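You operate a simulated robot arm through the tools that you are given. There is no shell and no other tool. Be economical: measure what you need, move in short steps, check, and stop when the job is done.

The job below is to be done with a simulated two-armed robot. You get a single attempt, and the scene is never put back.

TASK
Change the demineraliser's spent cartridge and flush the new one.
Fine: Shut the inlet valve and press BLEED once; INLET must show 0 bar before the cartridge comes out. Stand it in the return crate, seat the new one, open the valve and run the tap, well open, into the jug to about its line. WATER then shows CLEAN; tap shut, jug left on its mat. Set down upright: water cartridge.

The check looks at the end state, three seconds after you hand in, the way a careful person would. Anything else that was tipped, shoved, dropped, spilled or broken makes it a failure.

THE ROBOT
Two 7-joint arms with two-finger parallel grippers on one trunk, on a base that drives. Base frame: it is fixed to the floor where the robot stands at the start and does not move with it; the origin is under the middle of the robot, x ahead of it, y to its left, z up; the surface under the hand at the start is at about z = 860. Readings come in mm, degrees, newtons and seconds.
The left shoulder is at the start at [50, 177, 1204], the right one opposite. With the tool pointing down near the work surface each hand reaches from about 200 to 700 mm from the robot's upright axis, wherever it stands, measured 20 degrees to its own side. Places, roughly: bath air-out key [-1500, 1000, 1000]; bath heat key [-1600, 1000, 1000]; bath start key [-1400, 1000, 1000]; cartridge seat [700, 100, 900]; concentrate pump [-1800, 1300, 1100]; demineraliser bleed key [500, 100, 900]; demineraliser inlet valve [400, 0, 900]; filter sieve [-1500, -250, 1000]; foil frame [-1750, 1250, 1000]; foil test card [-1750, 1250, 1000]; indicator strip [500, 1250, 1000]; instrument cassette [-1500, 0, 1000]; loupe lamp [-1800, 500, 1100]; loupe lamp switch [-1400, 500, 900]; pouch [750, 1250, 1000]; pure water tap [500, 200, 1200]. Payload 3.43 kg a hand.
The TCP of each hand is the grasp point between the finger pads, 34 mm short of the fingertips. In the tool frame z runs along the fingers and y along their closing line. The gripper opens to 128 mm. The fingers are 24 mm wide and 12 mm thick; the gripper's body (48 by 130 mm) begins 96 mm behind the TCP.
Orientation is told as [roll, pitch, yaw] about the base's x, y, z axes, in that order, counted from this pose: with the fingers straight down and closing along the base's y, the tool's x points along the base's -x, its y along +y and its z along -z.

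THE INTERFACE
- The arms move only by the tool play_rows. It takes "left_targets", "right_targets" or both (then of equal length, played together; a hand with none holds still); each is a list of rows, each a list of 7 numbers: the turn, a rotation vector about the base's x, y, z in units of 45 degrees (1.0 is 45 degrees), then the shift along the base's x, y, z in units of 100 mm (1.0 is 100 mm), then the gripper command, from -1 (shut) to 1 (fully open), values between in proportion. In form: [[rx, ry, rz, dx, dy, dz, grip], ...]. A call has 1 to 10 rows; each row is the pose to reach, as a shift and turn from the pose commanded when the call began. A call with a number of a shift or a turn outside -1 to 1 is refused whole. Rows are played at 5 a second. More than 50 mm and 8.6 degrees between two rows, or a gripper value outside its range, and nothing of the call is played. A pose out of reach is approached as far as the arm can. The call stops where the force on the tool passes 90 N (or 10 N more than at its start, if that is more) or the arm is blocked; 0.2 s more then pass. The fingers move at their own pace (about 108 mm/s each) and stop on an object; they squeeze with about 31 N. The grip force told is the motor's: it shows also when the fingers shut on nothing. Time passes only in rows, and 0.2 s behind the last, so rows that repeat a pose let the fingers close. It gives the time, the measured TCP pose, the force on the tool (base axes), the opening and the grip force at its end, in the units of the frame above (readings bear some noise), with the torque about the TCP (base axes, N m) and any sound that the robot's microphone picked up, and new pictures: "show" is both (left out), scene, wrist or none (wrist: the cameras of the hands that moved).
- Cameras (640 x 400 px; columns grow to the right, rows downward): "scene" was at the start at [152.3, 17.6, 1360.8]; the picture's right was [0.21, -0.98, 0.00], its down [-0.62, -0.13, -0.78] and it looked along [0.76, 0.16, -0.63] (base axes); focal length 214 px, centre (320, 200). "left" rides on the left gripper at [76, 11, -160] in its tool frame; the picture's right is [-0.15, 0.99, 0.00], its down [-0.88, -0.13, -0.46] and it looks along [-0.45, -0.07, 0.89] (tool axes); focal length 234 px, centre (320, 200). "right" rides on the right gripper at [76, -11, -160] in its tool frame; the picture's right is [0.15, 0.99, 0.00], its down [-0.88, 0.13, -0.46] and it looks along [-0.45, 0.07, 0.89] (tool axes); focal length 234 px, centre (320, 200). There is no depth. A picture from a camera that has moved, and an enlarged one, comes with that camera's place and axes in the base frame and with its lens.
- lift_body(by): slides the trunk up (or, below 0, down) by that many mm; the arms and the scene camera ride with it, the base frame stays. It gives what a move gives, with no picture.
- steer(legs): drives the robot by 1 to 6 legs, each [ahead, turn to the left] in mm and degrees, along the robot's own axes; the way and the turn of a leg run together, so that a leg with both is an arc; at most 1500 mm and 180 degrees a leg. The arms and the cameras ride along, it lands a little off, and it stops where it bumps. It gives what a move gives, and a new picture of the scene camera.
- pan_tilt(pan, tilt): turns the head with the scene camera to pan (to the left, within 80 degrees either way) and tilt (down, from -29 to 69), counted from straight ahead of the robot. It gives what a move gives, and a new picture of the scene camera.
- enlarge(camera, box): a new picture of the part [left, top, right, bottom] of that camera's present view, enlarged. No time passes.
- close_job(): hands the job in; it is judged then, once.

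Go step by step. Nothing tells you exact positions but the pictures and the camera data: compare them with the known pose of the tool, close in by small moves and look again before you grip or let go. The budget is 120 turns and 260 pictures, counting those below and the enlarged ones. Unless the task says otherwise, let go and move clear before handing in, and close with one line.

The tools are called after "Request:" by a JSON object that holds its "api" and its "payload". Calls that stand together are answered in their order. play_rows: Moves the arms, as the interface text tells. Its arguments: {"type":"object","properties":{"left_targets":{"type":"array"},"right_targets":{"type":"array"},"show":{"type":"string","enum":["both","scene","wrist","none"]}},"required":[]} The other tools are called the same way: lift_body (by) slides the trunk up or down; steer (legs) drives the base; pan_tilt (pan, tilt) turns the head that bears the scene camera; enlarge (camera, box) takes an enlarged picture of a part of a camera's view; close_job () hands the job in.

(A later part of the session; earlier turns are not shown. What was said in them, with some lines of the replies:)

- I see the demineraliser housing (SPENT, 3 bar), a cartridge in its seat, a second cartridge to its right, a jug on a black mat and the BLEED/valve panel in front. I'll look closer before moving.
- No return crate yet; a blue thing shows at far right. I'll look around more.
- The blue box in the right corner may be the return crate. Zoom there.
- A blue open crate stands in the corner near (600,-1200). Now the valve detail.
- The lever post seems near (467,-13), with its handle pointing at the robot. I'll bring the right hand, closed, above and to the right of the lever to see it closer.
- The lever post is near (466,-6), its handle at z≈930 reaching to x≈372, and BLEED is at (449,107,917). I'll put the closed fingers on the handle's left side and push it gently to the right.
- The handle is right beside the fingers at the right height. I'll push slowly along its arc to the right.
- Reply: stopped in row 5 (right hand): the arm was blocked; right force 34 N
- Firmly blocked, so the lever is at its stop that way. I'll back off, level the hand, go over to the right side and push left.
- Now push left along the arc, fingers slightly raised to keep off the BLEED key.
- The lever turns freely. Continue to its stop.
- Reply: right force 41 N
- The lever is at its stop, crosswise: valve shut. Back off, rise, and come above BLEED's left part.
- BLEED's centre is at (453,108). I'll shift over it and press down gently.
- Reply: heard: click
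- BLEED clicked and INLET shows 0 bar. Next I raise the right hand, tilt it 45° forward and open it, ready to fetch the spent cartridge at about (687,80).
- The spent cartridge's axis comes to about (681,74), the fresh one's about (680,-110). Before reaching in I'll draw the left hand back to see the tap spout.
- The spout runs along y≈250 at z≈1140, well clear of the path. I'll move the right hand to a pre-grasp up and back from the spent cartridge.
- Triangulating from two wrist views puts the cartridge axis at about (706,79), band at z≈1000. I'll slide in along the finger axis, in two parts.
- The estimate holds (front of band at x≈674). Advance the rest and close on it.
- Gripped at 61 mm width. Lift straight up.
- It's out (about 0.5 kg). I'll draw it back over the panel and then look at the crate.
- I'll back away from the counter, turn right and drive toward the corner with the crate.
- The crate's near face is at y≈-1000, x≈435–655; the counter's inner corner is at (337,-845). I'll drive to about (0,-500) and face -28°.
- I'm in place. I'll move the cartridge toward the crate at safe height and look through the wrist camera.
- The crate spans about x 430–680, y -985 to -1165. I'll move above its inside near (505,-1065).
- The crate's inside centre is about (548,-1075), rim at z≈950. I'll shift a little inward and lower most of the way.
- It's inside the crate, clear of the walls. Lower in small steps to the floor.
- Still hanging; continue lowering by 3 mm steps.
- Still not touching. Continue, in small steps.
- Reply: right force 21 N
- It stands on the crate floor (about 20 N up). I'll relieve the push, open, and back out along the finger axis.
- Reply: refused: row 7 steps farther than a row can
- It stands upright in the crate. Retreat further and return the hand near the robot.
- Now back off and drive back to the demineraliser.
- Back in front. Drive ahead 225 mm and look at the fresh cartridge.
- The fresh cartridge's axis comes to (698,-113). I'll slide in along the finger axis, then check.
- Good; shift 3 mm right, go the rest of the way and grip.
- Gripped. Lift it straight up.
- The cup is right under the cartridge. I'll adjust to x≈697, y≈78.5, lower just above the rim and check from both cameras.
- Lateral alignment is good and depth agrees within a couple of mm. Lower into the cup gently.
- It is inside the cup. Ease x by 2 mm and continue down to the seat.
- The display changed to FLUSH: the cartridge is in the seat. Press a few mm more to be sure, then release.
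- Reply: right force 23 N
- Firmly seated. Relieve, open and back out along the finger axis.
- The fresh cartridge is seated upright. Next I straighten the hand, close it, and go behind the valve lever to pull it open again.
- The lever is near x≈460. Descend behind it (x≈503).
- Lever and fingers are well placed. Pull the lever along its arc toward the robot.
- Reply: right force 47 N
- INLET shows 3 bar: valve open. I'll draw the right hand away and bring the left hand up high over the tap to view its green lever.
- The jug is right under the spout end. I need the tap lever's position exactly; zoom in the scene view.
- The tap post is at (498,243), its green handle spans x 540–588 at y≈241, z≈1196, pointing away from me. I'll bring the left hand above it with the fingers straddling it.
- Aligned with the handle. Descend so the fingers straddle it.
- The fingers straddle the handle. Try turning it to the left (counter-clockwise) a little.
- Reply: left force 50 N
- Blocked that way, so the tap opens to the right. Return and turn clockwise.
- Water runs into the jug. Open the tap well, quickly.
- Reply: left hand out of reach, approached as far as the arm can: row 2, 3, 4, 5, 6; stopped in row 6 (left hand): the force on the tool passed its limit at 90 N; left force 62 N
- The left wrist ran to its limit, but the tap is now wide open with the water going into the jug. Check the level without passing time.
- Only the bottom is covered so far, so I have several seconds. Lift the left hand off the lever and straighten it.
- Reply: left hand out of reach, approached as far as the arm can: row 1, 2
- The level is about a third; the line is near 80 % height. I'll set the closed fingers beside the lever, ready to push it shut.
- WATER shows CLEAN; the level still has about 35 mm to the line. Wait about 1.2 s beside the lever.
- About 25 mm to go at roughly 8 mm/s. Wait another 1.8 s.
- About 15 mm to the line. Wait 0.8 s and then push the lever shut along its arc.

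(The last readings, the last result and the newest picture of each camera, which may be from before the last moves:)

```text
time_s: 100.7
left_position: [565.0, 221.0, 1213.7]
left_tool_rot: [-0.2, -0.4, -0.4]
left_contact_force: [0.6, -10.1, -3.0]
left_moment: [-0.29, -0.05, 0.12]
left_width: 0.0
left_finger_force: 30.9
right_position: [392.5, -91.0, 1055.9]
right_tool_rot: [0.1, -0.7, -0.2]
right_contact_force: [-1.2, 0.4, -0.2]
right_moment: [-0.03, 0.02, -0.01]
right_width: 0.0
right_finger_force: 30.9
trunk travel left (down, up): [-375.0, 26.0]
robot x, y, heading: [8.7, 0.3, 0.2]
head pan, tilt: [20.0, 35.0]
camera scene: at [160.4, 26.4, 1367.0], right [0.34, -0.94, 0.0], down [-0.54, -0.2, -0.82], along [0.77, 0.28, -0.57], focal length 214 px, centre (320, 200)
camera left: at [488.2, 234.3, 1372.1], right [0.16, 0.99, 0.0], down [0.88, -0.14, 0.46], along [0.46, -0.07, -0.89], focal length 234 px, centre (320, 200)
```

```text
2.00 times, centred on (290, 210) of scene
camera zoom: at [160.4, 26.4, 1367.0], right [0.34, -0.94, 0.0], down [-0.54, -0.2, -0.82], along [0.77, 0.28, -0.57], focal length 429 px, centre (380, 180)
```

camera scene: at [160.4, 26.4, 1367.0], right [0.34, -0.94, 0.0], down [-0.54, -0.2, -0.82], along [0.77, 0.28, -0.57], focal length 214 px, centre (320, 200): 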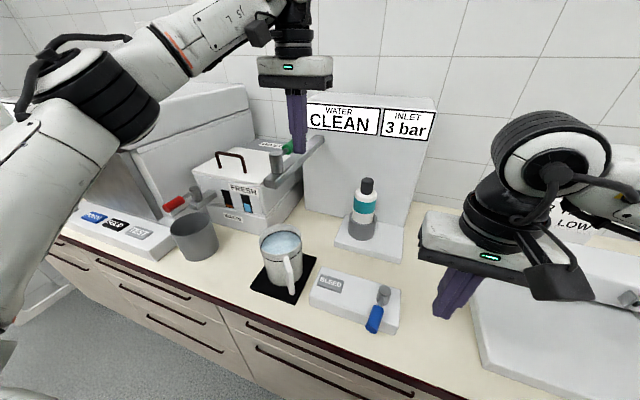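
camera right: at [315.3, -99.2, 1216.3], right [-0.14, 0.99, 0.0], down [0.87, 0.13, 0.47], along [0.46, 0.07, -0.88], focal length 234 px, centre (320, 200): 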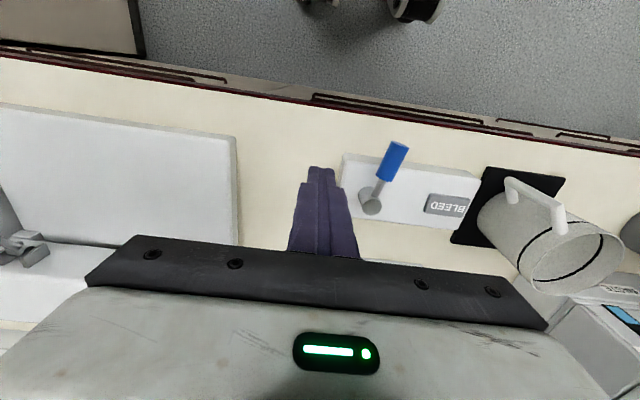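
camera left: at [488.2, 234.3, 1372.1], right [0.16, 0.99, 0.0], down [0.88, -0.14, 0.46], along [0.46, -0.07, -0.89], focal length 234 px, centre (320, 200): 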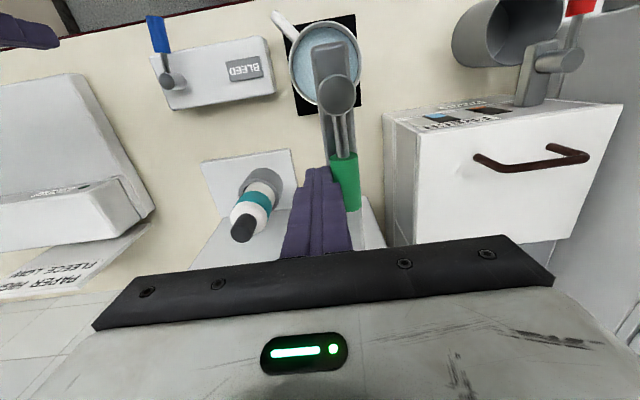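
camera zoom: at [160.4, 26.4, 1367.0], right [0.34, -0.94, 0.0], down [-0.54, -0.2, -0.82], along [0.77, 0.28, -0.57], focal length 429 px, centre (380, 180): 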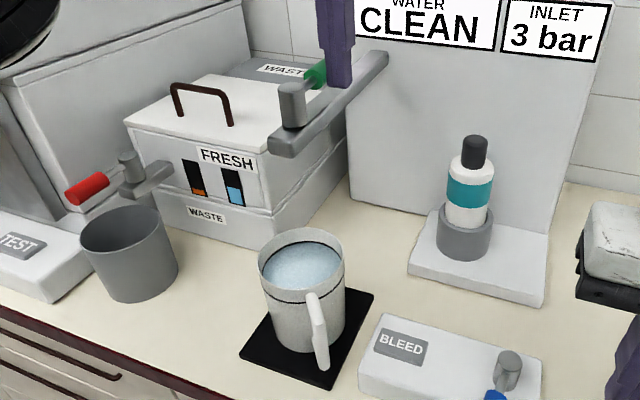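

No stream any more, and the level is about at the line. One small extra push to the stop, and a closer look.

Request:
{"api": "play_rows", "payload": {"left_targets": [[0, 0, 0, 0, 0.06, 0, -1], [0, 0, 0, 0, 0.09, 0, -1]], "show": "none"}}

Request:
{"api": "enlarge", "payload": {"camera": "scene", "box": [250, 210, 330, 310]}}

Request:
{"api": "play_rows", "payload": {"left_targets": [[0, 0, 0, 0, -0.2, 0, -1], [0, 0, 0, 0, -0.25, 0.4, -1], [0, 0, 0, -0.3, -0.2, 0.8, -1], [0, 0, 0, -0.7, 0, 1.0, -1], [0, 0, 0, -1.0, 0.2, 1.0, -1]]}}

Request:
{"api": "enlarge", "payload": {"camera": "scene", "box": [220, 100, 360, 310]}}

```text
time_s: 101.2
left_position: [564.3, 221.1, 1214.1]
left_tool_rot: [-0.4, -0.4, -1.0]
left_contact_force: [1.4, -42.5, -12.0]
left_moment: [-1.02, -0.13, 0.42]
left_width: 0.0
left_finger_force: 31.0
right_position: [393.2, -93.1, 1056.7]
right_tool_rot: [0.4, -0.6, 0.0]
right_contact_force: [-0.1, -0.1, 0.5]
right_moment: [0.0, -0.01, -0.05]
right_width: 0.1
right_finger_force: 31.5
trunk travel left (down, up): [-375.0, 26.0]
robot x, y, heading: [7.0, -5.4, -0.1]
head pan, tilt: [20.0, 35.0]
```

```text
4.00 times, centred on (290, 260) of scene
camera zoom: at [161.2, 21.7, 1366.9], right [0.34, -0.94, -0.01], down [-0.54, -0.19, -0.82], along [0.77, 0.28, -0.57], focal length 858 px, centre (440, -40)
```

zoom: 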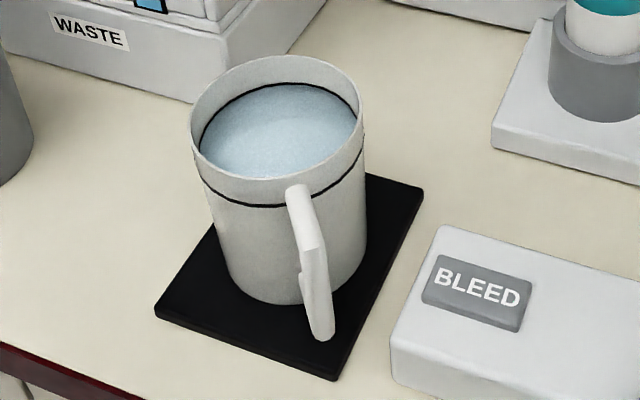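

```text
refused: row 3 steps farther than a row can; nothing moved
```

```text
1.90 times, centred on (290, 205) of scene
camera zoom: at [161.2, 21.7, 1366.9], right [0.34, -0.94, -0.01], down [-0.54, -0.19, -0.82], along [0.77, 0.28, -0.57], focal length 408 px, centre (377, 190)
```

zoom: 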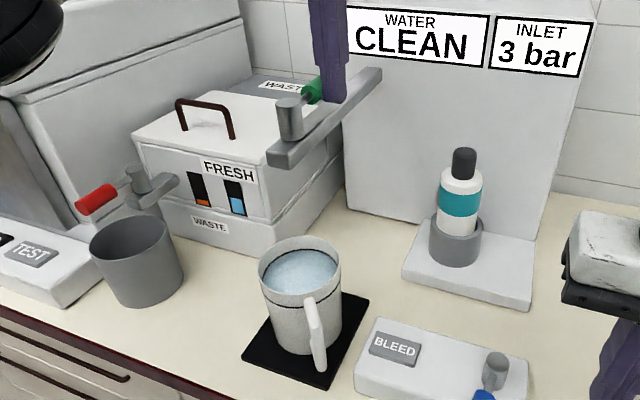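

The level sits just at the line and the tap is hard shut (42 N against its stop). Now withdraw the left hand.

Request:
{"api": "play_rows", "payload": {"left_targets": [[0, 0, 0, 0, -0.25, 0, -1], [0, 0, 0, 0, -0.3, 0.35, -1], [0, 0, 0, -0.15, -0.25, 0.7, -1], [0, 0, 0, -0.5, -0.1, 0.9, -1], [0, 0, 0, -0.9, 0.1, 1.0, -1]]}}

Request:
{"api": "enlarge", "payload": {"camera": "scene", "box": [220, 80, 420, 310]}}

Request:
{"api": "enlarge", "payload": {"camera": "left", "box": [200, 20, 480, 250]}}

```text
time_s: 102.5
left_position: [474.0, 245.4, 1315.0]
left_tool_rot: [-0.1, -0.4, -0.2]
left_contact_force: [0.1, 0.1, 0.2]
left_moment: [-0.03, 0.0, -0.02]
left_width: 0.0
left_finger_force: 31.1
right_position: [390.5, -88.8, 1056.3]
right_tool_rot: [0.0, -0.8, -0.2]
right_contact_force: [0.2, -0.1, -0.3]
right_moment: [0.0, 0.01, -0.03]
right_width: 0.3
right_finger_force: 31.1
trunk travel left (down, up): [-375.0, 26.0]
robot x, y, heading: [9.0, 1.4, 0.2]
head pan, tilt: [20.0, 35.0]
camera scene: at [158.7, 29.3, 1367.3], right [0.34, -0.94, 0.0], down [-0.54, -0.2, -0.82], along [0.77, 0.28, -0.57], focal length 214 px, centre (320, 200)
camera left: at [396.8, 258.2, 1472.0], right [0.15, 0.99, 0.0], down [0.88, -0.13, 0.46], along [0.46, -0.07, -0.89], focal length 234 px, centre (320, 200)
```

scene: 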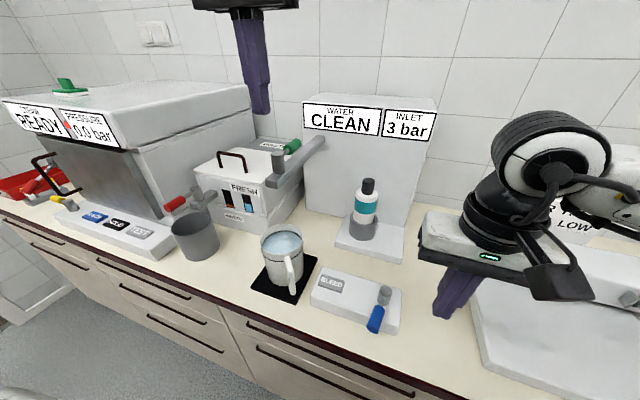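
left: 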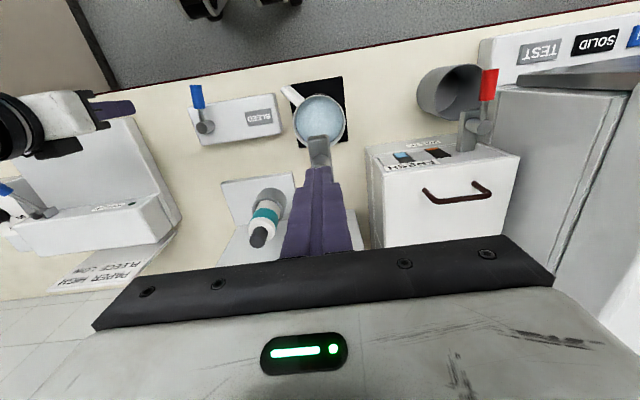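

```text
1.74 times, centred on (320, 195) of scene
camera zoom: at [158.7, 29.3, 1367.3], right [0.34, -0.94, 0.0], down [-0.54, -0.2, -0.82], along [0.77, 0.28, -0.57], focal length 373 px, centre (320, 209)
```

zoom: 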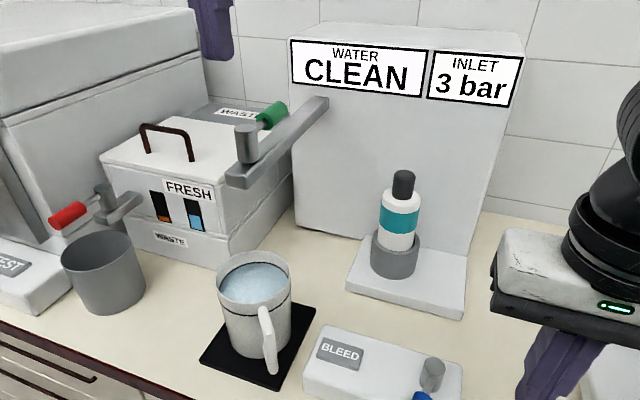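

```text
1.74 times, centred on (340, 135) of left
camera zoom: at [396.8, 258.2, 1472.0], right [0.15, 0.99, 0.0], down [0.88, -0.13, 0.46], along [0.46, -0.07, -0.89], focal length 407 px, centre (285, 313)
```

zoom: 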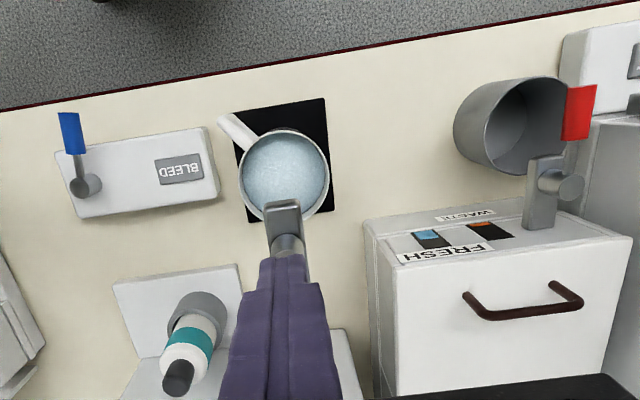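

CLEAN and 3 bar show, the tap is shut, the jug stands filled to its line on its mat, and both hands are clear. The spent cartridge was last seen upright in the crate, so I hand in.

Request:
{"api": "close_job", "payload": {}}

```text
The job is handed in.
```

The job is handed in: the spent cartridge stands upright in the blue crate in the right-hand corner (it had no label; I took it as the return crate). The new one is seated and flushed, with WATER at CLEAN and INLET at 3 bar. The inlet valve is open, the tap shut, and the jug is filled to about its line on its mat.
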